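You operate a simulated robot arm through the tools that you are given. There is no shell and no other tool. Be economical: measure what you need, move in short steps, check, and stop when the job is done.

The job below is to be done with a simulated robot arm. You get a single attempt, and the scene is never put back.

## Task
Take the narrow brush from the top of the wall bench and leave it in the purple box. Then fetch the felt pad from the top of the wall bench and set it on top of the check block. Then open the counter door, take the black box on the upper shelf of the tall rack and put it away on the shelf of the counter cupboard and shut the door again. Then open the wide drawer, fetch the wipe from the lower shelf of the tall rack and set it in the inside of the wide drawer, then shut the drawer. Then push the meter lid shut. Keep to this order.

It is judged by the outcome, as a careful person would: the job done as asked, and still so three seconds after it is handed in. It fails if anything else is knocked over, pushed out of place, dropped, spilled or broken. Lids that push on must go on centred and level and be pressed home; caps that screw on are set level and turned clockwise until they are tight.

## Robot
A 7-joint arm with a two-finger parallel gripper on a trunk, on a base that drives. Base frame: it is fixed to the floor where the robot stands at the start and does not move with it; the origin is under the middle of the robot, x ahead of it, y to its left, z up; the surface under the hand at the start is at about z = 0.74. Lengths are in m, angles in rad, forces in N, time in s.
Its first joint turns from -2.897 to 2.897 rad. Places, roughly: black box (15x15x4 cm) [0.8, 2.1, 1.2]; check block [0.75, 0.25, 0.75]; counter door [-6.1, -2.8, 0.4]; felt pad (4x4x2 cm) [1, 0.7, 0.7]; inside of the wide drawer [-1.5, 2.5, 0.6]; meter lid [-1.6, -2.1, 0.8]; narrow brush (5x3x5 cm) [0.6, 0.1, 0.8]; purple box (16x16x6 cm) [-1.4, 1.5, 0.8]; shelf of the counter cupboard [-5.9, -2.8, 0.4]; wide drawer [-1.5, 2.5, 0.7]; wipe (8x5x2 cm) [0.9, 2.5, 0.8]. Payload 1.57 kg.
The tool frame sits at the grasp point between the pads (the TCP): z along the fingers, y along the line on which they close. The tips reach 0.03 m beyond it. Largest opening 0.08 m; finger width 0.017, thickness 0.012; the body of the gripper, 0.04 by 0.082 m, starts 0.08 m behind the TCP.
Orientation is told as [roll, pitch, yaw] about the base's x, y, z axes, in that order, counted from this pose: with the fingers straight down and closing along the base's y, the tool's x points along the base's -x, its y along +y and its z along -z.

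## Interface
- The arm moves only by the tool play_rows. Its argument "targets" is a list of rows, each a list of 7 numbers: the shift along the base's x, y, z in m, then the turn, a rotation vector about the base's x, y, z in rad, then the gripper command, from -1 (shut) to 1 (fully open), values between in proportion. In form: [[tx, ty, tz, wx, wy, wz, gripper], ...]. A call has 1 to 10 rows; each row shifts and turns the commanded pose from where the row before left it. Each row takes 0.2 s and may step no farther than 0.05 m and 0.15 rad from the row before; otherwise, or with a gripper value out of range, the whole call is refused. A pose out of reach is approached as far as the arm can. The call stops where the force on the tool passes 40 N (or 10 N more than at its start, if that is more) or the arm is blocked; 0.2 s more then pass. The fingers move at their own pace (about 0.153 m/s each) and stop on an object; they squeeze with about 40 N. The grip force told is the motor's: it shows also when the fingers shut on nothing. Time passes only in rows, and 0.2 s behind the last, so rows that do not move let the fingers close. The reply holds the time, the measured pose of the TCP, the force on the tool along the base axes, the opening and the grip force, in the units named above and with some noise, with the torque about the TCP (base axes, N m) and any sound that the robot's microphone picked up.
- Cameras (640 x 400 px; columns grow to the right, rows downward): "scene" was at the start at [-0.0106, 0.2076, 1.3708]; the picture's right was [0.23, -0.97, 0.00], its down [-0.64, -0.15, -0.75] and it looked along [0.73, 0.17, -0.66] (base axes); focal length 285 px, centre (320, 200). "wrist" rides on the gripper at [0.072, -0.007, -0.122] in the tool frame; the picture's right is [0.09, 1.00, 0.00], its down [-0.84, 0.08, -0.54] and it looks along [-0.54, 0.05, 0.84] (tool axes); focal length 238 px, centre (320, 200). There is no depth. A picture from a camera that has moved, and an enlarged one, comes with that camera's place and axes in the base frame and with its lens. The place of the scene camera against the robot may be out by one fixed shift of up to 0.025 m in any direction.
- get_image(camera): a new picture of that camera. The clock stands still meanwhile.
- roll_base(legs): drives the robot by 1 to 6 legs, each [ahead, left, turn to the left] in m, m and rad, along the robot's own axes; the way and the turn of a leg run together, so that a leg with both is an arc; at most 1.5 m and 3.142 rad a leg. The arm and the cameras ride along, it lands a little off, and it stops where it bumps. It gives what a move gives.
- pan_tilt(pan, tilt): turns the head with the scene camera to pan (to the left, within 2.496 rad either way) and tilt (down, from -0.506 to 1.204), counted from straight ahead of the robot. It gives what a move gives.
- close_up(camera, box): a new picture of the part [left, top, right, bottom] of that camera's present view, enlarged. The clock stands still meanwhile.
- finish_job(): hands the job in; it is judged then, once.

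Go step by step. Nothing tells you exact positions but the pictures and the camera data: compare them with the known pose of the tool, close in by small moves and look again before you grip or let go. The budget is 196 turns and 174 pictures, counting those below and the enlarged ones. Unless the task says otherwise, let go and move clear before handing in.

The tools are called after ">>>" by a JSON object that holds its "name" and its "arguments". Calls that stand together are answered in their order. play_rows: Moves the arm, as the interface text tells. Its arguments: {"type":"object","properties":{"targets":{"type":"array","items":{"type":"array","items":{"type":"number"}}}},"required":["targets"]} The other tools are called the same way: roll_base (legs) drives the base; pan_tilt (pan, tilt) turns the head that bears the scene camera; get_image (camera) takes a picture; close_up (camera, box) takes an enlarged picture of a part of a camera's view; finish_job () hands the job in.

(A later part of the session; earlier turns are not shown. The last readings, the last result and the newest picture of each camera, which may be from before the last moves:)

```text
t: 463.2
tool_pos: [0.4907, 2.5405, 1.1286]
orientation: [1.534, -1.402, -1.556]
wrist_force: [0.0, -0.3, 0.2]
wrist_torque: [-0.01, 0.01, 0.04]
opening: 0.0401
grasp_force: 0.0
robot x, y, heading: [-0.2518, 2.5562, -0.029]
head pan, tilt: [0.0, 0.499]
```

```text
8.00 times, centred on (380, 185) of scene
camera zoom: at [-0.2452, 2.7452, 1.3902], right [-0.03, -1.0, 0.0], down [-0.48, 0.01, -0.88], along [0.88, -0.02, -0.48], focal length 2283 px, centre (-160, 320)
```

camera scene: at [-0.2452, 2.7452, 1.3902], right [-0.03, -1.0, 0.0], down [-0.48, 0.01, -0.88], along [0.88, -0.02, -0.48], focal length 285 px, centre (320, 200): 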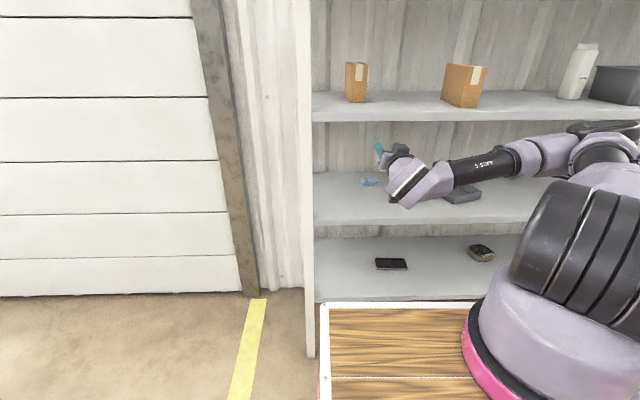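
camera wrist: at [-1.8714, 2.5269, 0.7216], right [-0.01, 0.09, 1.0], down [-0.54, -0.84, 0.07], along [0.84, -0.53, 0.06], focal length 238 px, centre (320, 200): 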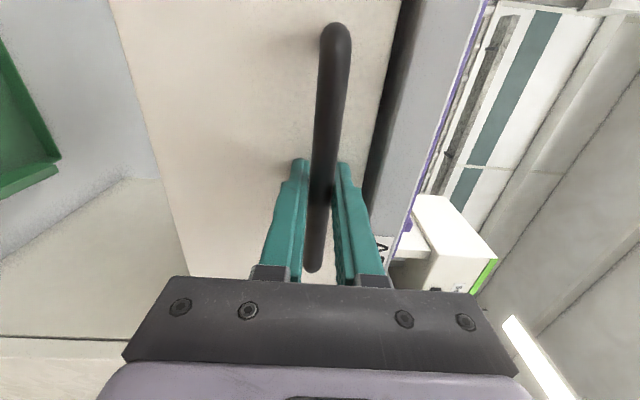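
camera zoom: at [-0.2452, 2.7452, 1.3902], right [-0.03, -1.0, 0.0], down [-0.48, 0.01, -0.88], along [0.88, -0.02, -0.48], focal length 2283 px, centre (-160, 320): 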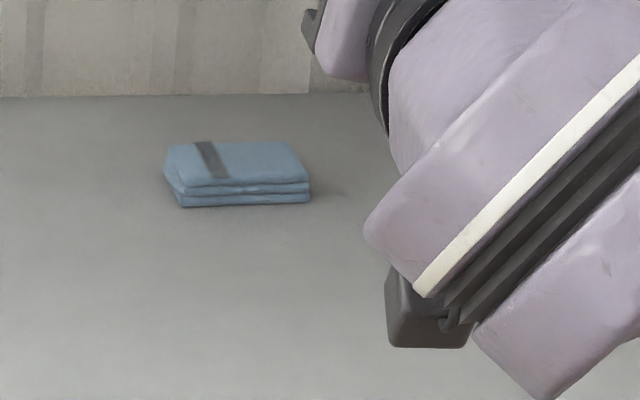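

The wipe lies with its 8 cm side along y, 25 cm deep under a shelf, so I'll first hook it from behind with the two fingertips and draw it to the shelf front. First I orient the tool 45° down, closing along y, and lower it outside the rack.

>>> {"name": "play_rows", "arguments": {"targets": [[0, 0, -0.03, -0.085, 0, 0, 0.5], [0, 0, -0.04, -0.085, 0.0, 0, 0.5], [0, -0.01, -0.04, 0, 0.13, 0.01, 0.5], [0, -0.01, -0.04, 0, 0.13, 0.01, 0.5], [0, -0.01, -0.04, 0, 0.13, 0, 0.5], [0, -0.01, -0.04, 0, 0.13, 0, 0.5], [0, -0.01, -0.02, 0, 0.13, 0, 0.5], [0, -0.01, 0, 0, 0.13, 0, 0.5]]}}

>>> {"name": "roll_base", "arguments": {"legs": [[0.25, 0, 0.028]]}}

>>> {"name": "get_image", "arguments": {"camera": "wrist"}}

```text
t: 465.0
tool_pos: [0.4906, 2.4819, 0.8789]
orientation: [-0.009, -0.789, 0.006]
wrist_force: [0.3, 0.0, 0.5]
wrist_torque: [0.0, 0.0, 0.01]
opening: 0.0601
grasp_force: 0.1
robot x, y, heading: [-0.2508, 2.5557, -0.027]
head pan, tilt: [0.0, 0.499]
```

```text
t: 466.8
tool_pos: [0.7139, 2.4995, 0.8759]
orientation: [-0.004, -0.769, 0.038]
wrist_force: [-1.2, -0.5, 0.2]
wrist_torque: [0.03, 0.0, -0.01]
opening: 0.0598
grasp_force: 0.0
robot x, y, heading: [-0.0106, 2.5526, -0.004]
head pan, tilt: [0.0, 0.499]
stopped in leg 1: the robot was blocked; the commanded pose is now the measured one
```

```text
42 pictures are left
camera wrist: at [0.579, 2.4882, 0.9149], right [-0.1, 0.99, -0.07], down [0.22, 0.09, 0.97], along [0.97, 0.08, -0.23], focal length 238 px, centre (320, 200)
```

wrist: 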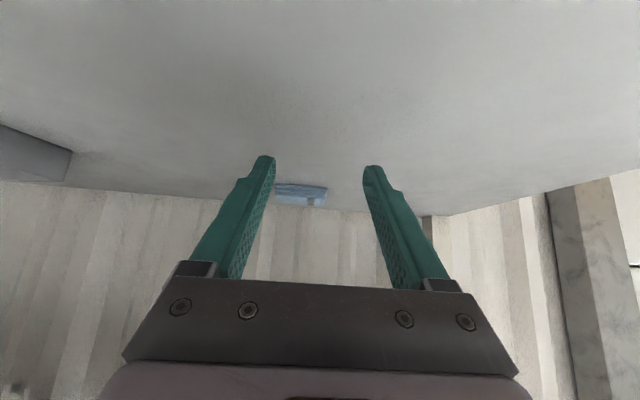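

Something was bumped. I'll look at what the arm touches.

>>> {"name": "pan_tilt", "arguments": {"pan": -0.15, "tilt": 0.25}}

>>> {"name": "get_image", "arguments": {"camera": "scene"}}

```text
t: 467.6
tool_pos: [0.7143, 2.4995, 0.8772]
orientation: [-0.005, -0.766, 0.038]
wrist_force: [-0.5, -0.7, -0.3]
wrist_torque: [-0.01, 0.0, 0.01]
opening: 0.0597
grasp_force: 0.1
robot x, y, heading: [-0.0105, 2.5576, -0.004]
head pan, tilt: [-0.15, 0.25]
```

```text
41 pictures are left
camera scene: at [-0.0155, 2.7283, 1.4132], right [-0.15, -0.99, 0.0], down [-0.24, 0.04, -0.97], along [0.96, -0.15, -0.24], focal length 285 px, centre (320, 200)
```

scene: 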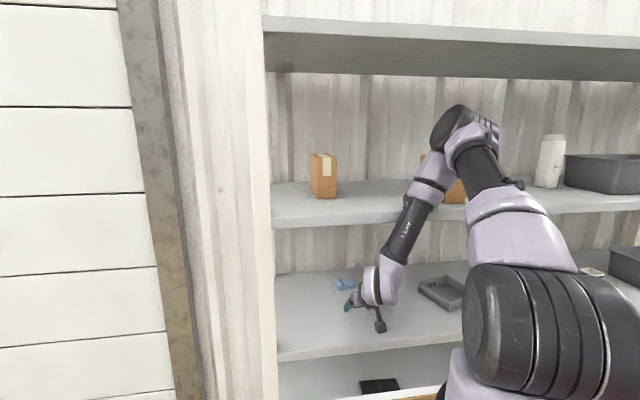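

The forearm touched the edge of the upper shelf because the elbow is high when close. I'll back the base off and instead stretch the arm in flatter.

>>> {"name": "roll_base", "arguments": {"legs": [[-0.1, -0.03, 0.0]]}}

>>> {"name": "play_rows", "arguments": {"targets": [[0.03, -0.01, -0.01, 0, -0.03, -0.03, 0.5], [0.035, 0, -0.01, 0, -0.03, 0, 0.5], [0.035, 0, -0.01, 0, -0.02, 0, 0.5], [0.035, 0, 0, 0, 0, 0, 0.5], [0.035, 0, 0, 0, 0, 0, 0.5], [0, 0, 0, 0, 0, 0, 0.5]]}}

>>> {"name": "get_image", "arguments": {"camera": "wrist"}}

>>> {"name": "get_image", "arguments": {"camera": "scene"}}

```text
t: 468.8
tool_pos: [0.6186, 2.4679, 0.8728]
orientation: [-0.005, -0.765, 0.034]
wrist_force: [-0.1, -0.3, 0.4]
wrist_torque: [0.0, 0.0, -0.01]
opening: 0.0603
grasp_force: 0.1
robot x, y, heading: [-0.1147, 2.5234, -0.004]
head pan, tilt: [-0.15, 0.25]
```

```text
t: 470.1
tool_pos: [0.7835, 2.4576, 0.8462]
orientation: [-0.008, -0.846, 0.007]
wrist_force: [-10.3, -0.6, 26.1]
wrist_torque: [0.78, -0.13, 0.39]
opening: 0.0594
grasp_force: 0.0
robot x, y, heading: [-0.1133, 2.5235, -0.0]
head pan, tilt: [-0.15, 0.25]
stopped in row 6: the force on the tool passed its limit at 53 N (the readings are from after the stop); the commanded pose is now the measured one
```

```text
40 pictures are left
camera wrist: at [0.6455, 2.4516, 0.8733], right [-0.06, 1.0, -0.07], down [0.15, 0.08, 0.99], along [0.99, 0.05, -0.15], focal length 238 px, centre (320, 200)
```

wrist: 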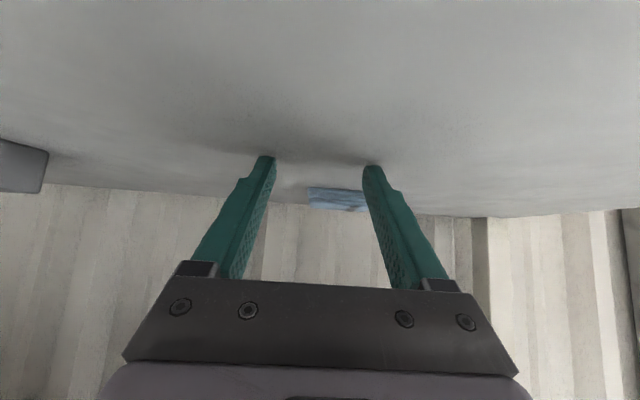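

```text
39 pictures are left
camera scene: at [-0.1133, 2.6976, 1.4133], right [-0.15, -0.99, 0.0], down [-0.24, 0.04, -0.97], along [0.96, -0.15, -0.25], focal length 285 px, centre (320, 200)
```

scene: 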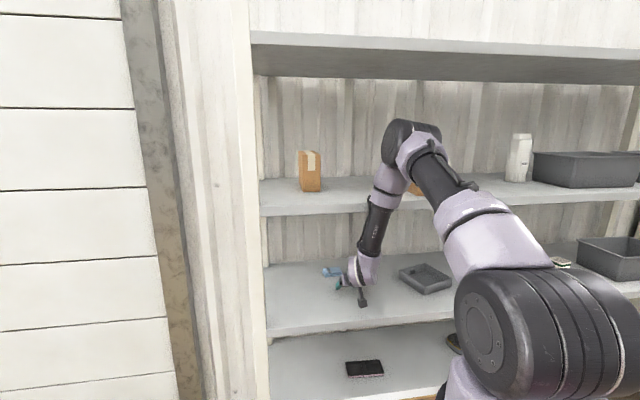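

The shelf is actually at z≈0.82; the wipe spans about x 0.90–0.95, y 2.45–2.53. I'll lift the tips clear, reach over it, and look again before going down behind.

>>> {"name": "play_rows", "arguments": {"targets": [[0, 0.01, 0.02, 0, 0, 0, 0.5], [0, 0.01, 0.02, 0, 0, 0, 0.5], [0.03, 0.01, 0, 0, 0, 0, 0.5], [0.03, 0, 0, 0, 0, 0, 0.5], [0, 0, 0, 0, 0, 0, 0.5]]}}

>>> {"name": "get_image", "arguments": {"camera": "wrist"}}

```text
t: 471.5
tool_pos: [0.7753, 2.4609, 0.8588]
orientation: [-0.021, -0.747, 0.004]
wrist_force: [0.1, -0.4, 0.4]
wrist_torque: [-0.02, 0.0, 0.0]
opening: 0.0601
grasp_force: 0.1
robot x, y, heading: [-0.1191, 2.5168, -0.009]
head pan, tilt: [-0.15, 0.25]
stopped in row 5: the arm was blocked; the commanded pose is now the measured one
```

```text
38 pictures are left
camera wrist: at [0.6406, 2.4569, 0.9006], right [-0.06, 1.0, -0.08], down [0.25, 0.09, 0.96], along [0.97, 0.04, -0.25], focal length 238 px, centre (320, 200)
```

wrist: 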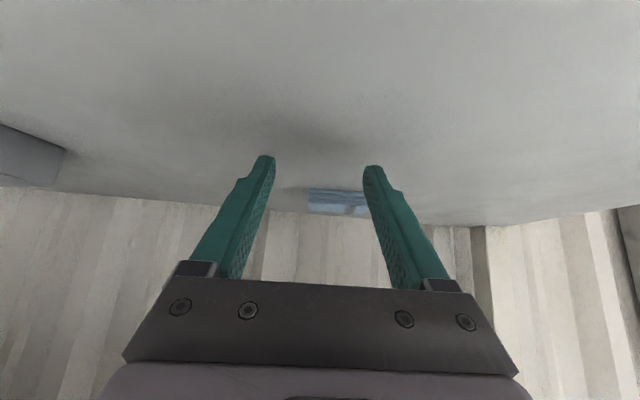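

The forearm catches the upper shelf edge unless the arm is stretched. I'll back out, stretch the arm fully outside the rack, and then drive in with it stretched flat.

>>> {"name": "roll_base", "arguments": {"legs": [[-0.32, 0, 0.009]]}}

>>> {"name": "play_rows", "arguments": {"targets": [[0.03, 0.005, 0.01, 0.01, -0.05, 0, 0.5], [0.03, 0.005, 0.01, 0.01, -0.05, 0, 0.5], [0.03, 0.01, 0.01, 0, 0, 0, 0.5], [0.03, 0.01, 0, 0, 0, 0, 0.5], [0.03, 0, 0, 0, 0, 0, 0.5], [0.02, 0, 0, 0, 0, 0, 0.5], [0, 0, 0, 0, 0, 0, 0.5]]}}

>>> {"name": "get_image", "arguments": {"camera": "scene"}}

```text
t: 473.6
tool_pos: [0.4673, 2.4759, 0.8531]
orientation: [-0.023, -0.747, 0.018]
wrist_force: [-0.8, 0.5, -0.1]
wrist_torque: [0.0, 0.01, 0.04]
opening: 0.0599
grasp_force: 0.1
robot x, y, heading: [-0.4388, 2.5191, -0.002]
head pan, tilt: [-0.15, 0.25]
```

```text
t: 475.2
tool_pos: [0.6375, 2.5049, 0.8826]
orientation: [0.004, -0.846, -0.001]
wrist_force: [-0.6, -0.1, 0.5]
wrist_torque: [-0.04, 0.02, 0.0]
opening: 0.0601
grasp_force: 0.0
robot x, y, heading: [-0.4411, 2.5176, -0.001]
head pan, tilt: [-0.15, 0.25]
```

```text
37 pictures are left
camera scene: at [-0.4387, 2.6921, 1.4133], right [-0.15, -0.99, 0.0], down [-0.24, 0.04, -0.97], along [0.96, -0.14, -0.25], focal length 285 px, centre (320, 200)
```

scene: 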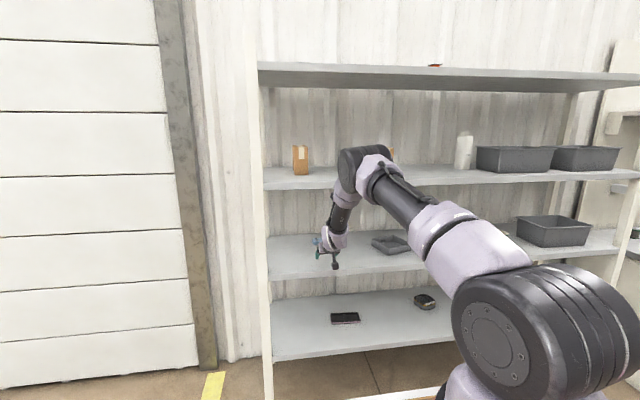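

There is still elbow bend; I'll back a little more and stretch the arm further.

>>> {"name": "roll_base", "arguments": {"legs": [[-0.1, 0, 0]]}}

>>> {"name": "play_rows", "arguments": {"targets": [[0.025, 0, 0, 0, 0, 0, 0.5], [0.025, 0, 0, 0, 0, 0, 0.5], [0.025, 0, 0, 0, 0, 0, 0.5], [0.025, 0, 0, 0, 0, 0, 0.5], [0.02, 0, 0, 0, 0, 0, 0.5], [0.0, 0, 0, 0, 0, 0, 0.5]]}}

>>> {"name": "get_image", "arguments": {"camera": "scene"}}

```text
t: 476.3
tool_pos: [0.5378, 2.5033, 0.8835]
orientation: [0.004, -0.847, -0.005]
wrist_force: [-0.4, 0.4, -0.9]
wrist_torque: [-0.07, 0.01, -0.01]
opening: 0.0601
grasp_force: 0.0
robot x, y, heading: [-0.5425, 2.5157, -0.002]
head pan, tilt: [-0.15, 0.25]
```

```text
t: 477.7
tool_pos: [0.6528, 2.506, 0.8822]
orientation: [0.007, -0.847, -0.006]
wrist_force: [0.7, 0.9, 0.5]
wrist_torque: [0.02, 0.0, -0.03]
opening: 0.0599
grasp_force: 0.2
out of reach, approached as far as the arm can: row 5
robot x, y, heading: [-0.5373, 2.518, 0.0]
head pan, tilt: [-0.15, 0.25]
```

```text
36 pictures are left
camera scene: at [-0.5379, 2.6922, 1.4133], right [-0.15, -0.99, 0.0], down [-0.24, 0.04, -0.97], along [0.96, -0.15, -0.25], focal length 285 px, centre (320, 200)
```

scene: 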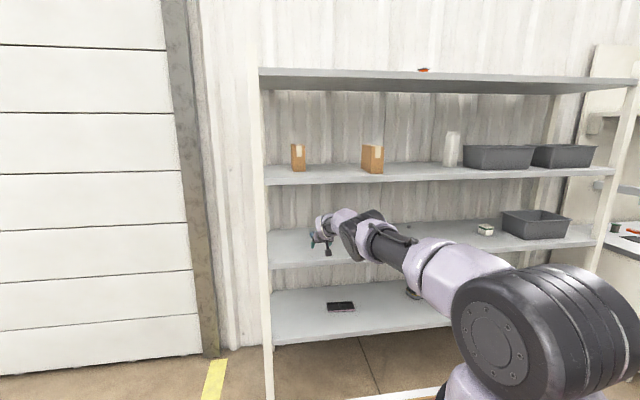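

The arm is stretched flat below the upper shelf. Driving in 30 cm with the fingers just above the wipe.

>>> {"name": "roll_base", "arguments": {"legs": [[0.2, -0.012, 0]]}}

>>> {"name": "get_image", "arguments": {"camera": "wrist"}}

```text
t: 479.4
tool_pos: [0.8555, 2.4919, 0.8834]
orientation: [0.006, -0.845, -0.008]
wrist_force: [0.0, 0.0, -0.1]
wrist_torque: [-0.03, 0.0, 0.02]
opening: 0.06
grasp_force: 0.1
robot x, y, heading: [-0.3349, 2.5051, -0.003]
head pan, tilt: [-0.15, 0.25]
```

```text
35 pictures are left
camera wrist: at [0.7177, 2.4847, 0.9096], right [-0.06, 1.0, -0.07], down [0.15, 0.07, 0.99], along [0.99, 0.05, -0.15], focal length 238 px, centre (320, 200)
```

wrist: 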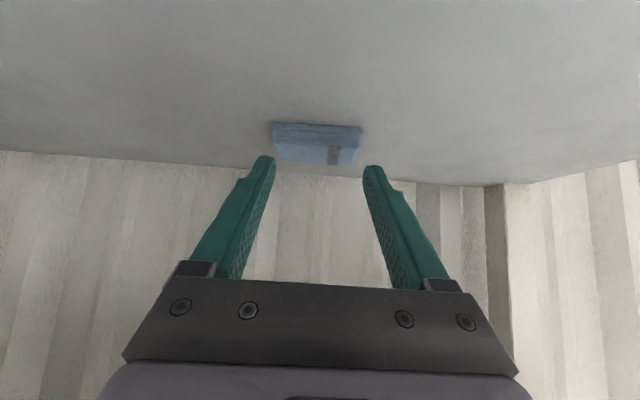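

The wipe spans x≈0.908–0.958, y≈2.45–2.526, right below and ahead. Driving 11.5 cm more and lowering the tips behind it.

>>> {"name": "roll_base", "arguments": {"legs": [[0.118, 0, 0]]}}

>>> {"name": "get_image", "arguments": {"camera": "wrist"}}

```text
t: 480.6
tool_pos: [0.9705, 2.4864, 0.8817]
orientation: [0.005, -0.847, -0.012]
wrist_force: [-0.5, -0.1, 0.2]
wrist_torque: [-0.03, 0.05, 0.02]
opening: 0.0602
grasp_force: 0.0
robot x, y, heading: [-0.2202, 2.5026, -0.014]
head pan, tilt: [-0.15, 0.25]
```

```text
34 pictures are left
camera wrist: at [0.8326, 2.4804, 0.9096], right [-0.05, 1.0, -0.07], down [0.15, 0.07, 0.99], along [0.99, 0.04, -0.15], focal length 238 px, centre (320, 200)
```

wrist: 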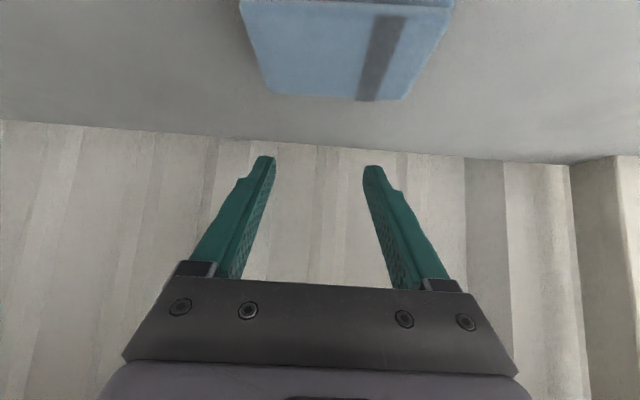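

The tips are beyond the wipe's back edge (x≈0.947). Lowering behind it.

>>> {"name": "play_rows", "arguments": {"targets": [[0, 0.004, -0.015, 0, 0, 0, 0.5], [0, 0, -0.01, 0, 0, 0, 0.5], [0, 0, -0.006, 0, 0, 0, 0.5], [0, 0, 0, 0, 0, 0, 0.5]]}}

```text
t: 481.6
tool_pos: [0.9653, 2.4908, 0.852]
orientation: [0.007, -0.846, -0.012]
wrist_force: [-0.1, 0.0, 0.7]
wrist_torque: [0.0, -0.02, 0.02]
opening: 0.0599
grasp_force: 0.1
out of reach, approached as far as the arm can: row 2
robot x, y, heading: [-0.2209, 2.5044, -0.007]
head pan, tilt: [-0.15, 0.25]
```

Now drawing the wipe forward by backing the base 12 cm.

>>> {"name": "roll_base", "arguments": {"legs": [[-0.12, 0, 0]]}}

>>> {"name": "get_image", "arguments": {"camera": "wrist"}}

>>> {"name": "get_image", "arguments": {"camera": "scene"}}

```text
t: 482.8
tool_pos: [0.8447, 2.4915, 0.8526]
orientation: [0.005, -0.845, -0.012]
wrist_force: [0.7, -0.8, 0.4]
wrist_torque: [0.0, 0.01, -0.03]
opening: 0.06
grasp_force: 0.1
robot x, y, heading: [-0.3409, 2.5061, -0.014]
head pan, tilt: [-0.15, 0.25]
```

```text
33 pictures are left
camera wrist: at [0.707, 2.4859, 0.8792], right [-0.05, 1.0, -0.07], down [0.15, 0.07, 0.99], along [0.99, 0.04, -0.15], focal length 238 px, centre (320, 200)
```

wrist: 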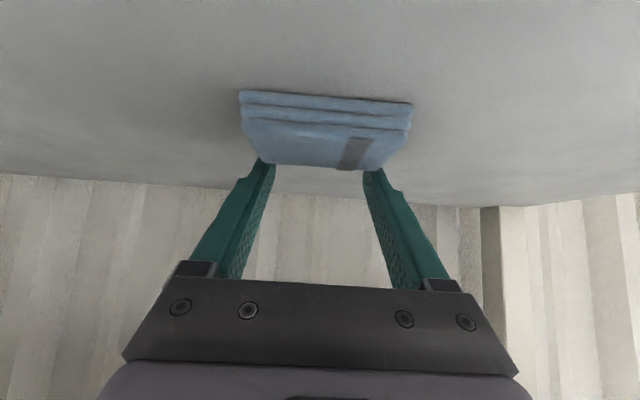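

```text
32 pictures are left
camera scene: at [-0.3393, 2.6797, 1.4133], right [-0.16, -0.99, 0.0], down [-0.24, 0.04, -0.97], along [0.96, -0.15, -0.25], focal length 285 px, centre (320, 200)
```

scene: 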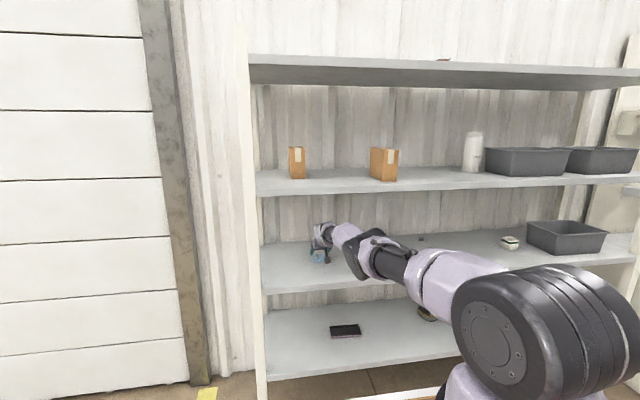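

It follows well; wipe centre is now ≈0.83 and the shelf front edge ≈0.65. Pulling another 12 cm.

>>> {"name": "roll_base", "arguments": {"legs": [[-0.115, 0, 0]]}}

>>> {"name": "get_image", "arguments": {"camera": "wrist"}}

>>> {"name": "close_up", "arguments": {"camera": "scene", "box": [240, 190, 400, 290]}}

```text
t: 484.0
tool_pos: [0.731, 2.4953, 0.8516]
orientation: [0.006, -0.847, -0.012]
wrist_force: [1.2, -0.8, 0.2]
wrist_torque: [0.03, -0.02, -0.01]
opening: 0.06
grasp_force: 0.1
robot x, y, heading: [-0.4581, 2.5038, -0.004]
head pan, tilt: [-0.15, 0.25]
```

```text
31 pictures are left
camera wrist: at [0.5927, 2.4883, 0.8792], right [-0.06, 1.0, -0.07], down [0.15, 0.07, 0.99], along [0.99, 0.04, -0.15], focal length 238 px, centre (320, 200)
```

wrist: 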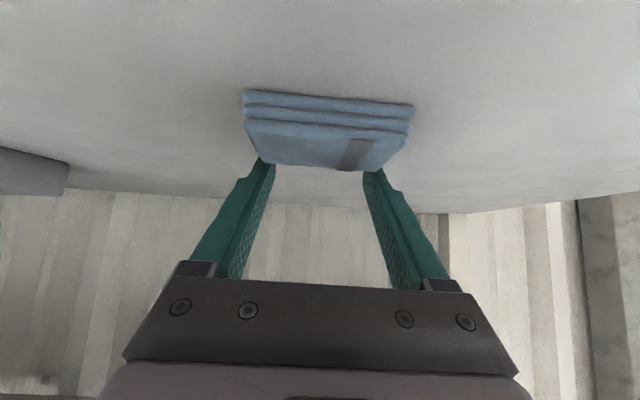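

```text
4.00 times, centred on (320, 240) of scene
camera zoom: at [-0.4538, 2.6805, 1.4133], right [-0.16, -0.99, 0.0], down [-0.24, 0.04, -0.97], along [0.96, -0.15, -0.25], focal length 1142 px, centre (320, 40)
```

zoom: 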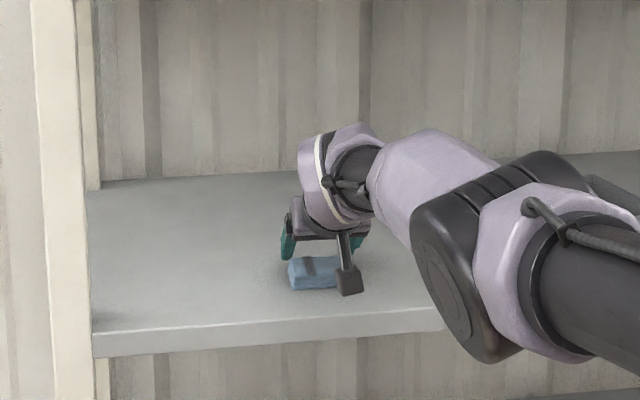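

The wipe is about 6–7 cm from the shelf edge. Pulling 5 cm more, then lifting the fingers out behind it.

>>> {"name": "roll_base", "arguments": {"legs": [[-0.05, 0, 0]]}}

>>> {"name": "play_rows", "arguments": {"targets": [[0.008, 0, 0.005, 0, 0, 0, 0.5], [0, 0, 0.03, 0, 0, 0, 0.5], [0, 0, 0.03, 0, 0, 0, 0.5], [-0.02, 0, 0.02, 0, 0, 0, 0.5]]}}

>>> {"name": "roll_base", "arguments": {"legs": [[-0.3, 0, 0]]}}

>>> {"name": "pan_tilt", "arguments": {"pan": 0.0, "tilt": 0.35}}

>>> {"name": "get_image", "arguments": {"camera": "scene"}}

```text
t: 484.9
tool_pos: [0.6807, 2.494, 0.8531]
orientation: [0.004, -0.846, -0.01]
wrist_force: [1.4, 0.7, 0.2]
wrist_torque: [0.01, 0.02, 0.02]
opening: 0.06
grasp_force: 0.0
robot x, y, heading: [-0.5036, 2.508, -0.007]
head pan, tilt: [-0.15, 0.25]
```

```text
t: 485.9
tool_pos: [0.6913, 2.4993, 0.9282]
orientation: [0.005, -0.844, -0.011]
wrist_force: [-0.5, 0.4, 0.1]
wrist_torque: [0.05, -0.04, 0.02]
opening: 0.0598
grasp_force: 0.1
out of reach, approached as far as the arm can: row 1, 2, 3, 4
robot x, y, heading: [-0.5049, 2.5044, -0.003]
head pan, tilt: [-0.15, 0.25]
```

```text
t: 487.6
tool_pos: [0.5683, 2.5143, 0.9277]
orientation: [0.005, -0.845, 0.001]
wrist_force: [-0.1, -0.5, 0.0]
wrist_torque: [0.01, -0.03, -0.04]
opening: 0.06
grasp_force: 0.0
robot x, y, heading: [-0.6283, 2.5089, 0.007]
head pan, tilt: [-0.15, 0.25]
stopped in leg 1: the robot was blocked; the commanded pose is now the measured one
```

```text
t: 488.3
tool_pos: [0.5688, 2.5136, 0.9272]
orientation: [0.005, -0.843, 0.0]
wrist_force: [0.3, 0.1, -0.1]
wrist_torque: [-0.01, 0.03, 0.03]
opening: 0.06
grasp_force: 0.1
robot x, y, heading: [-0.6312, 2.5082, 0.005]
head pan, tilt: [0.0, 0.351]
```

```text
29 pictures are left
camera scene: at [-0.628, 2.6987, 1.4039], right [0.0, -1.0, 0.0], down [-0.34, 0.0, -0.94], along [0.94, 0.0, -0.34], focal length 285 px, centre (320, 200)
```

scene: 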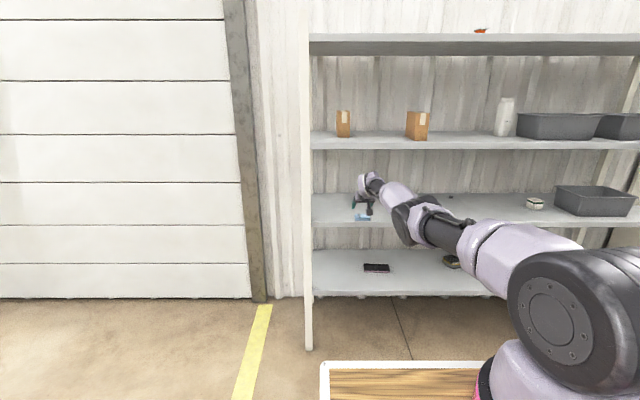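

The wipe now lies near the shelf front (centre ≈(0.665, 2.49)). The base touched the table behind, so I'll ease forward, fold the arm back and turn the tool down with its closing line along x.

>>> {"name": "roll_base", "arguments": {"legs": [[0.03, 0, 0]]}}

>>> {"name": "play_rows", "arguments": {"targets": [[-0.045, 0, 0.01, 0, 0, 0, 1], [-0.045, 0, 0.01, 0, 0, 0, 1], [-0.045, 0, 0.01, 0, 0, 0, 1], [-0.045, 0, 0.01, 0, 0, 0, 1], [-0.03, 0, 0.01, 0, 0.1, 0, 1], [-0.02, 0, 0, 0, 0.13, 0, 1], [0, 0, 0, 0, 0.13, 0, 1], [0, 0, 0, 0, 0.13, 0, 1], [0, 0, 0, 0, 0.13, 0, 1], [0, 0, 0, 0, 0.125, 0, 1]]}}

>>> {"name": "play_rows", "arguments": {"targets": [[0, 0, 0, 0, 0, 0.145, 1], [0, 0, 0, 0, 0, 0.145, 1], [0, 0, 0, 0, 0, 0.145, 1], [0, 0, 0, 0, 0, 0.145, 1], [0, 0, 0, 0, 0, 0.145, 1], [0, 0, 0, 0, 0, 0.145, 1], [0, 0, 0, 0, 0, 0.145, 1], [0, 0, 0, 0, 0, 0.145, 1], [0, 0, 0, 0, 0, 0.145, 1], [0, 0, 0, 0, 0, 0.145, 1]]}}

>>> {"name": "play_rows", "arguments": {"targets": [[0, 0, -0.02, 0, 0, 0.12, 1], [0, 0, -0.02, 0, 0, 0, 1]]}}

>>> {"name": "get_image", "arguments": {"camera": "wrist"}}

```text
t: 489.1
tool_pos: [0.5983, 2.5141, 0.9276]
orientation: [0.006, -0.844, 0.0]
wrist_force: [0.1, -0.2, -0.1]
wrist_torque: [-0.01, 0.0, 0.0]
opening: 0.0598
grasp_force: 0.0
robot x, y, heading: [-0.5968, 2.5116, 0.003]
head pan, tilt: [0.0, 0.351]
```

```text
t: 491.3
tool_pos: [0.4725, 2.5372, 0.9355]
orientation: [0.006, -0.161, 0.0]
wrist_force: [-0.8, 0.2, -0.3]
wrist_torque: [-0.03, 0.01, -0.02]
opening: 0.08
grasp_force: 0.0
out of reach, approached as far as the arm can: row 1, 2, 3, 4, 5, 7, 8, 9, 10
robot x, y, heading: [-0.5973, 2.5082, 0.003]
head pan, tilt: [0.0, 0.351]
```

```text
t: 493.5
tool_pos: [0.4424, 2.5511, 0.9355]
orientation: [0.006, -0.164, 1.454]
wrist_force: [0.1, -0.2, 0.3]
wrist_torque: [-0.01, 0.01, 0.0]
opening: 0.0802
grasp_force: 0.0
out of reach, approached as far as the arm can: row 3, 6, 7, 9, 10
robot x, y, heading: [-0.598, 2.5124, 0.003]
head pan, tilt: [0.0, 0.351]
```

```text
t: 494.1
tool_pos: [0.4356, 2.5531, 0.8979]
orientation: [0.002, -0.163, 1.572]
wrist_force: [-1.1, 0.5, 0.1]
wrist_torque: [-0.01, -0.02, 0.01]
opening: 0.08
grasp_force: 0.1
out of reach, approached as far as the arm can: row 1
robot x, y, heading: [-0.5952, 2.511, 0.007]
head pan, tilt: [0.0, 0.351]
```

```text
28 pictures are left
camera wrist: at [0.444, 2.4625, 1.0058], right [-1.0, -0.09, -0.01], down [-0.08, 0.74, 0.67], along [-0.05, 0.67, -0.74], focal length 238 px, centre (320, 200)
```

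wrist: 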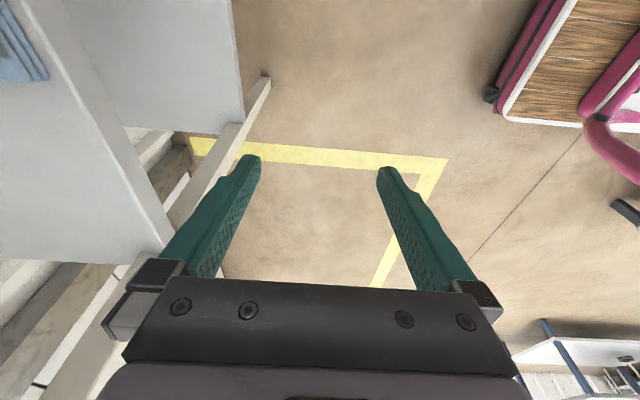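

The wipe is at about (0.655, 2.487) with the shelf edge at x≈0.603. I'll draw the arm in, drive closer, and line up above it.

>>> {"name": "play_rows", "arguments": {"targets": [[-0.045, -0.015, 0, 0, 0, 0, 1], [-0.045, -0.015, 0, 0, 0, 0, 1], [-0.045, -0.015, 0, 0, 0, 0, 1], [-0.045, -0.015, 0, 0, 0, 0, 1], [-0.02, -0.006, 0, 0, 0, 0, 1]]}}

>>> {"name": "roll_base", "arguments": {"legs": [[0.32, 0, -0.006]]}}

>>> {"name": "get_image", "arguments": {"camera": "wrist"}}

```text
t: 495.3
tool_pos: [0.4345, 2.5276, 0.8845]
orientation: [0.008, -0.164, 1.567]
wrist_force: [-0.8, 0.8, -0.5]
wrist_torque: [-0.02, 0.01, 0.07]
opening: 0.0798
grasp_force: 0.0
out of reach, approached as far as the arm can: row 1, 2, 3, 4, 5
robot x, y, heading: [-0.5998, 2.515, 0.003]
head pan, tilt: [0.0, 0.351]
```

```text
t: 497.5
tool_pos: [0.7607, 2.5238, 0.8855]
orientation: [0.006, -0.162, 1.566]
wrist_force: [0.6, 0.0, 0.3]
wrist_torque: [0.01, -0.01, 0.01]
opening: 0.0799
grasp_force: 0.1
robot x, y, heading: [-0.2694, 2.509, -0.002]
head pan, tilt: [0.0, 0.351]
```

```text
27 pictures are left
camera wrist: at [0.7684, 2.433, 0.9941], right [-1.0, -0.09, -0.01], down [-0.07, 0.74, 0.67], along [-0.05, 0.67, -0.74], focal length 238 px, centre (320, 200)
```

wrist: 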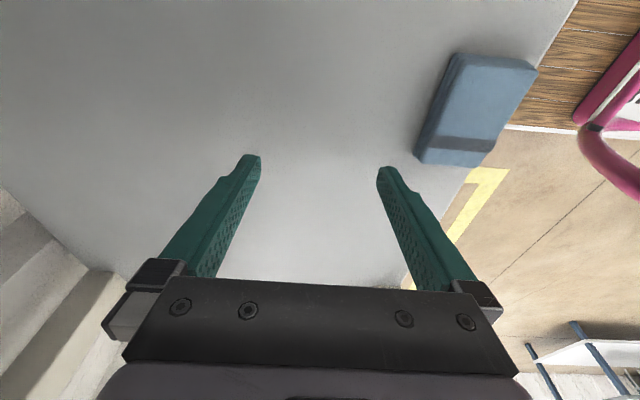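

The arm lagged behind its commands while overstretched, so the hand is now over the shelf behind the wipe (wipe centre ≈(0.663, 2.484)). I'll send a small move up to see where the commanded pose is.

>>> {"name": "play_rows", "arguments": {"targets": [[0, 0, 0.005, 0, 0, 0, 1]]}}

```text
t: 497.9
tool_pos: [0.7604, 2.5232, 0.8901]
orientation: [0.006, -0.164, 1.566]
wrist_force: [0.2, -0.1, -0.5]
wrist_torque: [-0.01, 0.0, -0.01]
opening: 0.0798
grasp_force: 0.0
robot x, y, heading: [-0.2705, 2.5133, -0.001]
head pan, tilt: [0.0, 0.351]
```

It follows from here. Moving back over the wipe in small steps.

>>> {"name": "play_rows", "arguments": {"targets": [[-0.02, -0.01, 0, 0, 0, 0, 1], [-0.02, -0.01, 0, 0, 0, 0, 1], [-0.02, -0.01, 0, 0, 0, 0, 1]]}}

```text
t: 498.7
tool_pos: [0.7625, 2.4967, 0.8845]
orientation: [0.009, -0.161, 1.566]
wrist_force: [0.3, 0.7, 0.5]
wrist_torque: [-0.02, 0.02, -0.03]
opening: 0.08
grasp_force: 0.1
out of reach, approached as far as the arm can: row 1, 2, 3
robot x, y, heading: [-0.2716, 2.5117, -0.001]
head pan, tilt: [0.0, 0.351]
```

The arm is straight and cannot retract radially, so I'll use the base: back 10 cm to bring the open fingers over the wipe.

>>> {"name": "roll_base", "arguments": {"legs": [[-0.1, -0.01, 0]]}}

>>> {"name": "get_image", "arguments": {"camera": "wrist"}}

```text
t: 499.8
tool_pos: [0.6606, 2.4867, 0.8842]
orientation: [0.008, -0.162, 1.565]
wrist_force: [-1.0, 0.1, -0.1]
wrist_torque: [0.0, -0.02, 0.0]
opening: 0.08
grasp_force: 0.0
robot x, y, heading: [-0.3742, 2.5008, -0.005]
head pan, tilt: [0.0, 0.351]
```

```text
26 pictures are left
camera wrist: at [0.6691, 2.3964, 0.9935], right [-1.0, -0.09, -0.01], down [-0.07, 0.74, 0.67], along [-0.05, 0.67, -0.74], focal length 238 px, centre (320, 200)
```

wrist: 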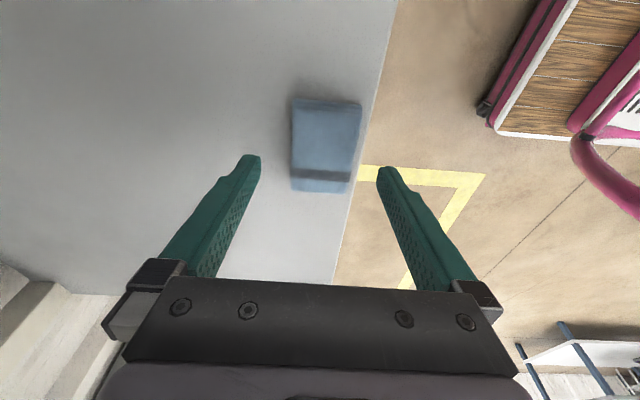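

Nicely centred between the open fingers. Lowering and closing on the 5 cm side.

>>> {"name": "play_rows", "arguments": {"targets": [[0, -0.002, -0.012, 0, 0, 0, 1], [0, 0, -0.01, 0, 0, 0, 1], [0, 0, -0.008, 0, 0, 0, 1], [0, 0, 0, 0, 0, 0, 1]]}}

>>> {"name": "get_image", "arguments": {"camera": "wrist"}}

```text
t: 500.8
tool_pos: [0.6599, 2.4859, 0.8551]
orientation: [0.008, -0.164, 1.566]
wrist_force: [1.1, 0.5, -0.2]
wrist_torque: [-0.01, 0.05, -0.02]
opening: 0.0798
grasp_force: 0.1
robot x, y, heading: [-0.3728, 2.4969, 0.001]
head pan, tilt: [0.0, 0.351]
```

```text
25 pictures are left
camera wrist: at [0.6683, 2.3948, 0.9636], right [-1.0, -0.09, -0.01], down [-0.07, 0.74, 0.67], along [-0.05, 0.67, -0.74], focal length 238 px, centre (320, 200)
```

wrist: 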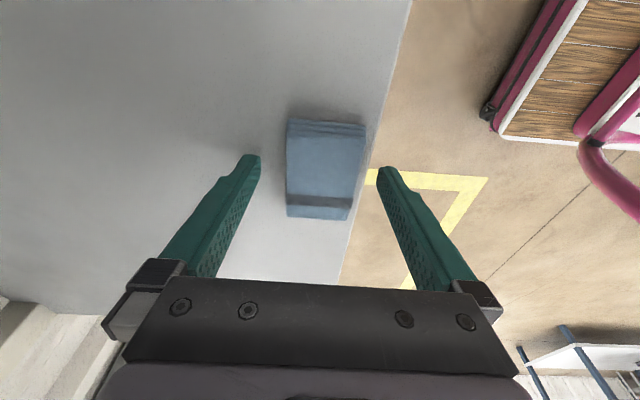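

Closing and lifting slightly.

>>> {"name": "play_rows", "arguments": {"targets": [[0, 0, -0.003, 0, 0, 0, 1], [0, 0, 0, 0, 0, 0, -1], [0, 0, 0, 0, 0, 0, -1], [0, 0, 0, 0, 0, 0, -1], [0, 0, 0.012, 0, 0, 0, -1], [0, 0, 0.012, 0, 0, 0, -1]]}}

>>> {"name": "get_image", "arguments": {"camera": "wrist"}}

```text
t: 502.2
tool_pos: [0.6607, 2.4859, 0.8755]
orientation: [0.009, -0.164, 1.564]
wrist_force: [-0.1, 0.1, -0.8]
wrist_torque: [0.0, 0.04, -0.03]
opening: 0.0486
grasp_force: 39.6
robot x, y, heading: [-0.3706, 2.5018, -0.004]
head pan, tilt: [0.0, 0.351]
```

```text
24 pictures are left
camera wrist: at [0.6688, 2.395, 0.9842], right [-1.0, -0.09, -0.01], down [-0.07, 0.74, 0.67], along [-0.05, 0.67, -0.74], focal length 238 px, centre (320, 200)
```

wrist: 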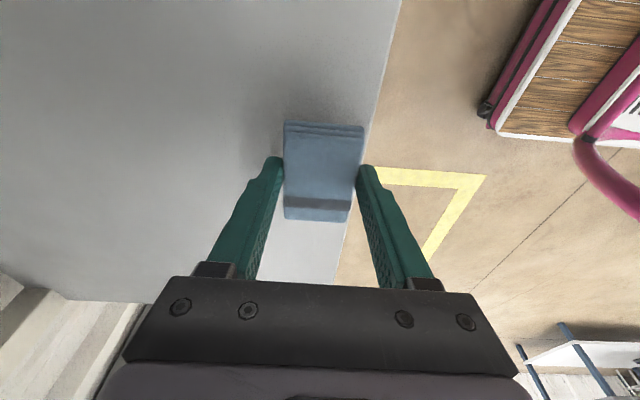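

The wipe is held. Backing out 17 cm, then raising to bend the elbow.

>>> {"name": "roll_base", "arguments": {"legs": [[-0.18, 0, 0]]}}

>>> {"name": "play_rows", "arguments": {"targets": [[0, 0, 0.04, 0, 0, 0, -1], [0, 0, 0.04, 0, 0, 0, -1], [-0.02, 0, 0.04, 0, 0, 0, -1], [-0.03, 0, 0.03, 0, 0, 0, -1], [-0.03, 0, 0.03, 0, 0, 0, -1], [-0.04, 0, 0.02, 0, 0, 0, -1], [-0.04, 0, 0, 0, 0, 0, -1], [-0.04, 0, 0, 0, 0, 0, -1], [-0.04, 0, 0, 0, 0, 0, -1], [-0.04, 0, 0, 0, 0, 0, -1]]}}

```text
t: 503.7
tool_pos: [0.4836, 2.4874, 0.8751]
orientation: [0.009, -0.163, 1.566]
wrist_force: [0.0, 0.8, 0.8]
wrist_torque: [0.0, 0.02, 0.01]
opening: 0.0487
grasp_force: 39.6
robot x, y, heading: [-0.5548, 2.4993, 0.001]
head pan, tilt: [0.0, 0.351]
```

```text
t: 505.9
tool_pos: [0.2038, 2.4869, 1.0743]
orientation: [0.008, -0.162, 1.566]
wrist_force: [0.7, 0.7, 0.3]
wrist_torque: [-0.01, 0.03, 0.01]
opening: 0.0485
grasp_force: 39.7
robot x, y, heading: [-0.5502, 2.5004, -0.002]
head pan, tilt: [0.0, 0.351]
```

Arm folded and wipe secure. I'll level the tool and drive back round the north end to the open drawer.

>>> {"name": "play_rows", "arguments": {"targets": [[0, 0, 0, -0.08, 0, 0, -1], [0, 0, 0, -0.083, 0, 0, -1]]}}

>>> {"name": "roll_base", "arguments": {"legs": [[0.3, 0, 0], [0, 1.4, 0], [-1.3, 0, 0], [-1.3, 0, 0], [0, -0.7, 0]]}}

>>> {"name": "pan_tilt", "arguments": {"pan": 0.0, "tilt": 0.65}}

>>> {"name": "get_image", "arguments": {"camera": "scene"}}

```text
t: 506.5
tool_pos: [0.2028, 2.4865, 1.0747]
orientation: [0.006, 0.0, 1.567]
wrist_force: [-1.4, -0.7, -0.4]
wrist_torque: [0.03, 0.02, 0.03]
opening: 0.0485
grasp_force: 40.0
robot x, y, heading: [-0.5515, 2.5015, 0.002]
head pan, tilt: [0.0, 0.351]
```

```text
t: 530.8
tool_pos: [-2.0671, 3.1264, 1.0747]
orientation: [0.005, 0.001, 1.634]
wrist_force: [0.0, 0.3, 0.1]
wrist_torque: [0.03, 0.0, 0.02]
opening: 0.0486
grasp_force: 40.3
robot x, y, heading: [-2.8222, 3.0867, 0.067]
head pan, tilt: [0.0, 0.351]
```

```text
t: 531.6
tool_pos: [-2.067, 3.1266, 1.0756]
orientation: [0.008, -0.001, 1.636]
wrist_force: [-0.3, -0.5, -0.6]
wrist_torque: [-0.02, -0.03, 0.01]
opening: 0.0484
grasp_force: 40.2
robot x, y, heading: [-2.8231, 3.089, 0.07]
head pan, tilt: [0.0, 0.649]
```

```text
23 pictures are left
camera scene: at [-2.8389, 3.2768, 1.3769], right [0.07, -1.0, 0.0], down [-0.6, -0.04, -0.8], along [0.8, 0.05, -0.6], focal length 285 px, centre (320, 200)
```

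scene: 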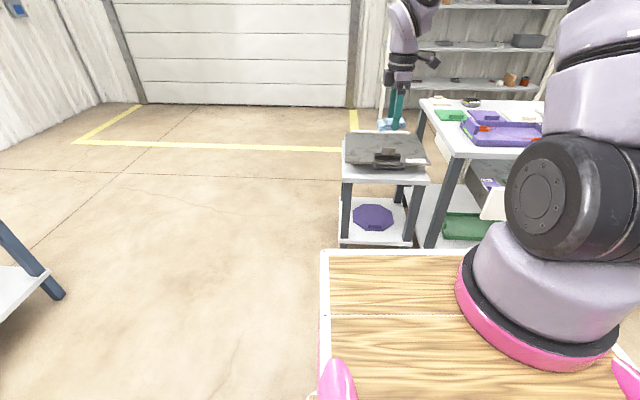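

Squaring up and sliding right to face the drawer, then holding the wipe over it for a look from the wrist.

>>> {"name": "roll_base", "arguments": {"legs": [[0, 0, -0.068], [0.05, -0.6, 0]]}}

>>> {"name": "get_image", "arguments": {"camera": "wrist"}}

>>> {"name": "get_image", "arguments": {"camera": "scene"}}

```text
t: 535.4
tool_pos: [-2.0157, 2.48, 1.0757]
orientation: [0.006, 0.001, 1.565]
wrist_force: [0.0, -0.3, -0.6]
wrist_torque: [0.02, 0.03, 0.0]
opening: 0.0484
grasp_force: 40.1
robot x, y, heading: [-2.7692, 2.4921, 0.002]
head pan, tilt: [0.0, 0.649]
```

```text
22 pictures are left
camera wrist: at [-2.0078, 2.407, 1.1974], right [-1.0, -0.09, 0.01], down [-0.07, 0.84, 0.54], along [-0.05, 0.54, -0.84], focal length 238 px, centre (320, 200)
```

wrist: 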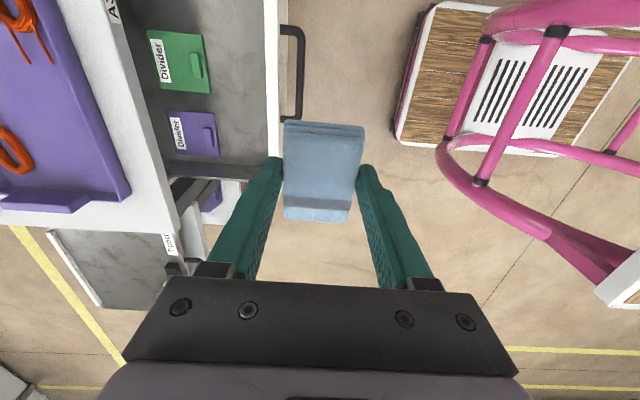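

```text
21 pictures are left
camera scene: at [-2.7765, 2.6803, 1.3768], right [0.0, -1.0, 0.0], down [-0.6, 0.0, -0.8], along [0.8, 0.0, -0.6], focal length 285 px, centre (320, 200)
```

scene: 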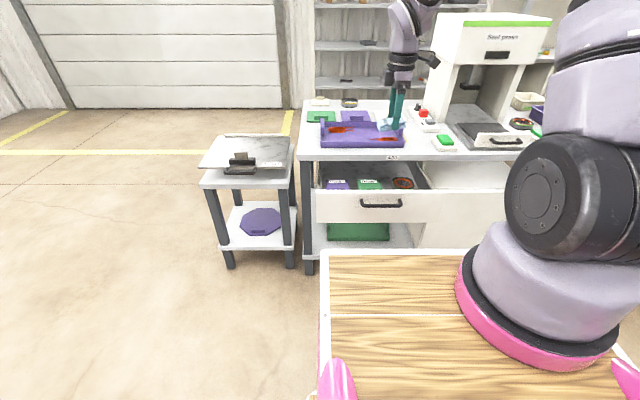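

From above, there is a clear strip about 10 cm wide between the dividers and the drawer's front wall (x≈-1.79 to -1.894). I'll move over its middle and come down partway for a check.

>>> {"name": "play_rows", "arguments": {"targets": [[0.045, 0, 0, 0, 0, 0, -1], [0.045, 0, 0, 0, 0, 0, -1], [0.045, 0, 0, 0, 0, 0, -1], [0.039, 0, -0.02, 0, 0, 0, -1], [0, 0, -0.045, 0, 0, 0, -1], [0, 0, -0.045, 0, 0, 0, -1], [0, 0, -0.045, 0, 0, 0, -1], [0, 0, -0.04, 0, 0, 0, -1], [0, 0, 0, 0, 0, 0, -1]]}}

>>> {"name": "get_image", "arguments": {"camera": "wrist"}}

```text
t: 537.4
tool_pos: [-1.8419, 2.4786, 0.8819]
orientation: [0.008, -0.001, 1.568]
wrist_force: [-0.8, 0.0, 0.4]
wrist_torque: [0.02, -0.02, 0.02]
opening: 0.0485
grasp_force: 39.8
robot x, y, heading: [-2.7692, 2.4917, -0.002]
head pan, tilt: [0.0, 0.649]
```

```text
20 pictures are left
camera wrist: at [-1.8333, 2.4062, 1.0035], right [-1.0, -0.09, 0.01], down [-0.07, 0.84, 0.54], along [-0.05, 0.54, -0.84], focal length 238 px, centre (320, 200)
```

wrist: 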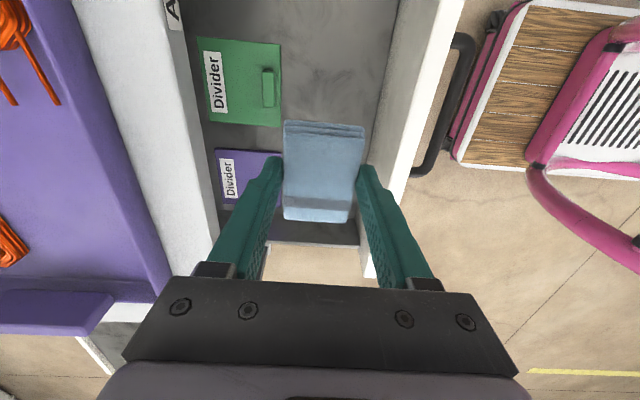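

Strip centre is nearer x≈-1.856. Shifting 1.3 cm and lowering inside the drawer.

>>> {"name": "play_rows", "arguments": {"targets": [[-0.013, -0.01, -0.02, 0, 0, 0, -1], [0, 0, -0.04, 0, 0, 0, -1], [0, 0, -0.04, 0, 0, 0, -1], [0, 0, -0.04, 0, 0, 0, -1], [0, 0, 0, 0, 0, 0, -1]]}}

>>> {"name": "get_image", "arguments": {"camera": "wrist"}}

```text
t: 538.6
tool_pos: [-1.8555, 2.4671, 0.7384]
orientation: [0.007, 0.0, 1.567]
wrist_force: [-0.5, 0.3, 0.2]
wrist_torque: [0.03, 0.01, -0.01]
opening: 0.0487
grasp_force: 40.0
robot x, y, heading: [-2.7703, 2.4924, 0.0]
head pan, tilt: [0.0, 0.649]
```

```text
19 pictures are left
camera wrist: at [-1.8475, 2.3954, 0.8603], right [-1.0, -0.09, 0.01], down [-0.07, 0.84, 0.54], along [-0.05, 0.54, -0.84], focal length 238 px, centre (320, 200)
```

wrist: 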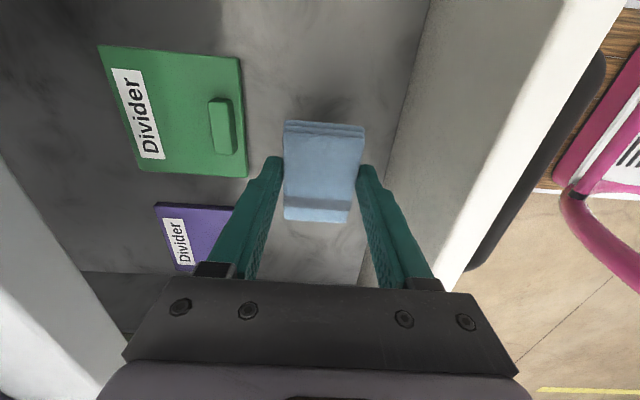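

Good clearance on both sides. Lowering in 6 mm steps until contact.

>>> {"name": "play_rows", "arguments": {"targets": [[0, 0, -0.01, 0, 0, 0, -1], [0, 0, -0.01, 0, 0, 0, -1], [0, 0, -0.006, 0, 0, 0, -1], [0, 0, -0.006, 0, 0, 0, -1], [0, 0, -0.006, 0, 0, 0, -1], [0, 0, 0, 0, 0, 0, -1]]}}

```text
t: 540.0
tool_pos: [-1.8551, 2.4676, 0.7035]
orientation: [0.007, 0.001, 1.568]
wrist_force: [0.0, -0.2, 0.1]
wrist_torque: [0.01, 0.02, 0.01]
opening: 0.0488
grasp_force: 40.4
robot x, y, heading: [-2.7697, 2.4943, -0.001]
head pan, tilt: [0.0, 0.649]
```

>>> {"name": "play_rows", "arguments": {"targets": [[0, 0, -0.006, 0, 0, 0, -1], [0, 0, -0.006, 0, 0, 0, -1], [0, 0, -0.005, 0, 0, 0, -1], [0, 0, -0.004, 0, 0, 0, -1], [0, 0, -0.004, 0, 0, 0, -1], [0, 0, 0, 0, 0, 0, -1]]}}

>>> {"name": "get_image", "arguments": {"camera": "wrist"}}

```text
t: 541.4
tool_pos: [-1.8547, 2.4706, 0.6792]
orientation: [0.006, 0.0, 1.567]
wrist_force: [0.2, -0.3, 1.9]
wrist_torque: [0.09, -0.08, -0.05]
opening: 0.0486
grasp_force: 39.9
robot x, y, heading: [-2.7711, 2.4891, -0.001]
head pan, tilt: [0.0, 0.649]
```

```text
18 pictures are left
camera wrist: at [-1.8465, 2.3972, 0.8003], right [-1.0, -0.09, 0.01], down [-0.07, 0.84, 0.54], along [-0.05, 0.54, -0.84], focal length 238 px, centre (320, 200)
```

wrist: 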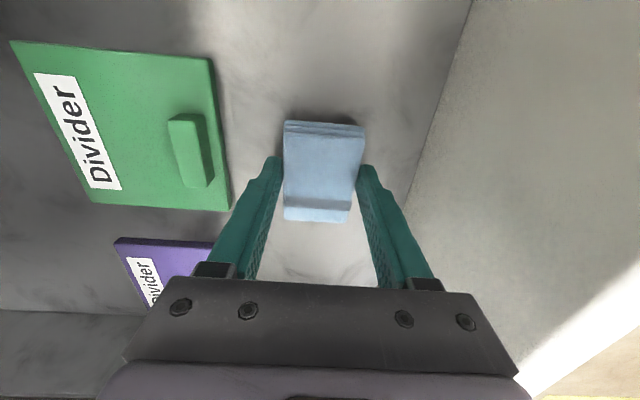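

Light contact. Two millimetres more, then open slightly and rise.

>>> {"name": "play_rows", "arguments": {"targets": [[0, 0, -0.003, 0, 0, 0, -1], [0, 0, 0, 0, 0, 0, 0.5], [0, 0, 0, 0, 0, 0, 0.5], [0, 0, 0.03, 0, 0, 0, 0.5], [0, 0, 0.04, 0, 0, 0, 0.5], [0, 0, 0.045, 0, 0, 0, 0.5], [0, 0, 0.045, 0, 0, 0, 0.5], [0, 0, 0.045, 0, 0, 0, 0.5], [0, 0, 0.045, 0, 0, 0, 0.5], [-0.03, 0, 0.03, 0, 0, 0, 0.5]]}}

>>> {"name": "get_image", "arguments": {"camera": "wrist"}}

```text
t: 543.6
tool_pos: [-1.8865, 2.4701, 0.9542]
orientation: [0.007, 0.0, 1.567]
wrist_force: [-0.2, 0.3, 0.2]
wrist_torque: [0.01, 0.01, 0.01]
opening: 0.0601
grasp_force: 0.1
robot x, y, heading: [-2.7728, 2.4892, 0.006]
head pan, tilt: [0.0, 0.649]
```

```text
17 pictures are left
camera wrist: at [-1.8771, 2.3968, 1.0765], right [-1.0, -0.09, 0.01], down [-0.07, 0.84, 0.54], along [-0.06, 0.54, -0.84], focal length 238 px, centre (320, 200)
```

wrist: 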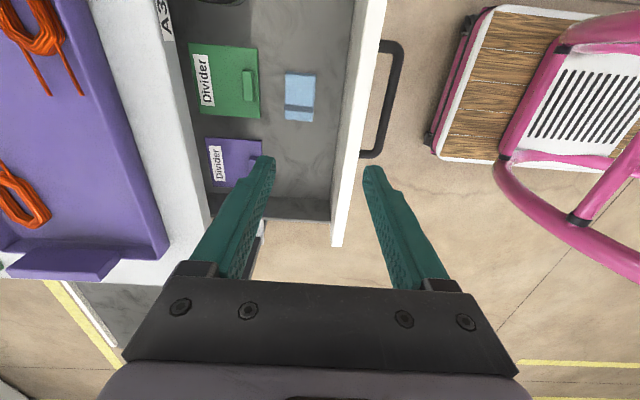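

The wipe lies flat in the drawer. Now to shut it: I'll move in front of the handle, turn the tool back, close the fingers and lower them to handle height.

>>> {"name": "play_rows", "arguments": {"targets": [[-0.04, 0, 0, 0, 0, -0.145, 0], [-0.04, 0, 0, 0, 0, -0.145, -1], [-0.04, 0, 0, 0, 0, -0.145, -1], [-0.04, 0, 0, 0, 0, -0.145, -1], [-0.01, 0, 0, 0, 0, -0.145, -1], [0, 0, 0, 0, 0, -0.145, -1], [0, 0, 0, 0, 0, -0.145, -1], [0, 0, 0, 0, 0, -0.145, -1], [0, 0, 0, 0, 0, -0.145, -1], [0, 0, 0, 0, 0, -0.145, -1]]}}

>>> {"name": "play_rows", "arguments": {"targets": [[0, -0.01, -0.045, 0, 0, -0.117, -1], [0, 0, -0.045, 0, 0, 0, -1], [0, 0, -0.045, 0, 0, 0, -1], [0, 0, -0.045, 0, 0, 0, -1], [0, 0, -0.045, 0, 0, 0, -1], [0, 0, 0, 0, 0, 0, -1]]}}

>>> {"name": "get_image", "arguments": {"camera": "wrist"}}

```text
t: 545.8
tool_pos: [-2.0554, 2.4686, 0.9536]
orientation: [0.007, -0.001, 0.115]
wrist_force: [0.5, 0.3, 0.2]
wrist_torque: [0.03, 0.0, -0.02]
opening: 0.0
grasp_force: 21.8
robot x, y, heading: [-2.7725, 2.4923, 0.002]
head pan, tilt: [0.0, 0.649]
```

```text
t: 547.2
tool_pos: [-2.0581, 2.4585, 0.73]
orientation: [0.008, 0.0, -0.001]
wrist_force: [0.3, -0.2, 0.2]
wrist_torque: [-0.01, 0.0, 0.02]
opening: 0.0001
grasp_force: 21.5
robot x, y, heading: [-2.7723, 2.4918, -0.0]
head pan, tilt: [0.0, 0.649]
```

```text
16 pictures are left
camera wrist: at [-2.1288, 2.4498, 0.8522], right [-0.09, 1.0, 0.01], down [0.84, 0.07, 0.54], along [0.54, 0.06, -0.84], focal length 238 px, centre (320, 200)
```

wrist: 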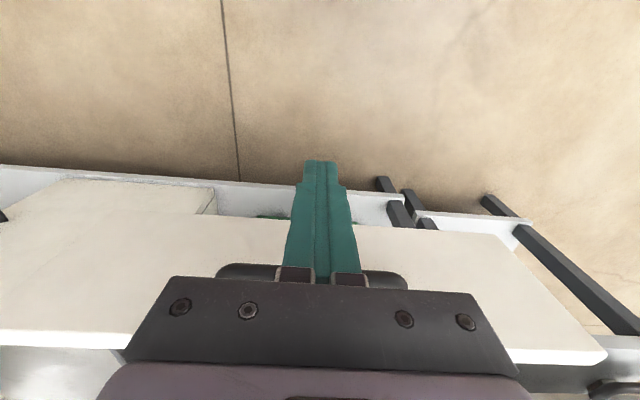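

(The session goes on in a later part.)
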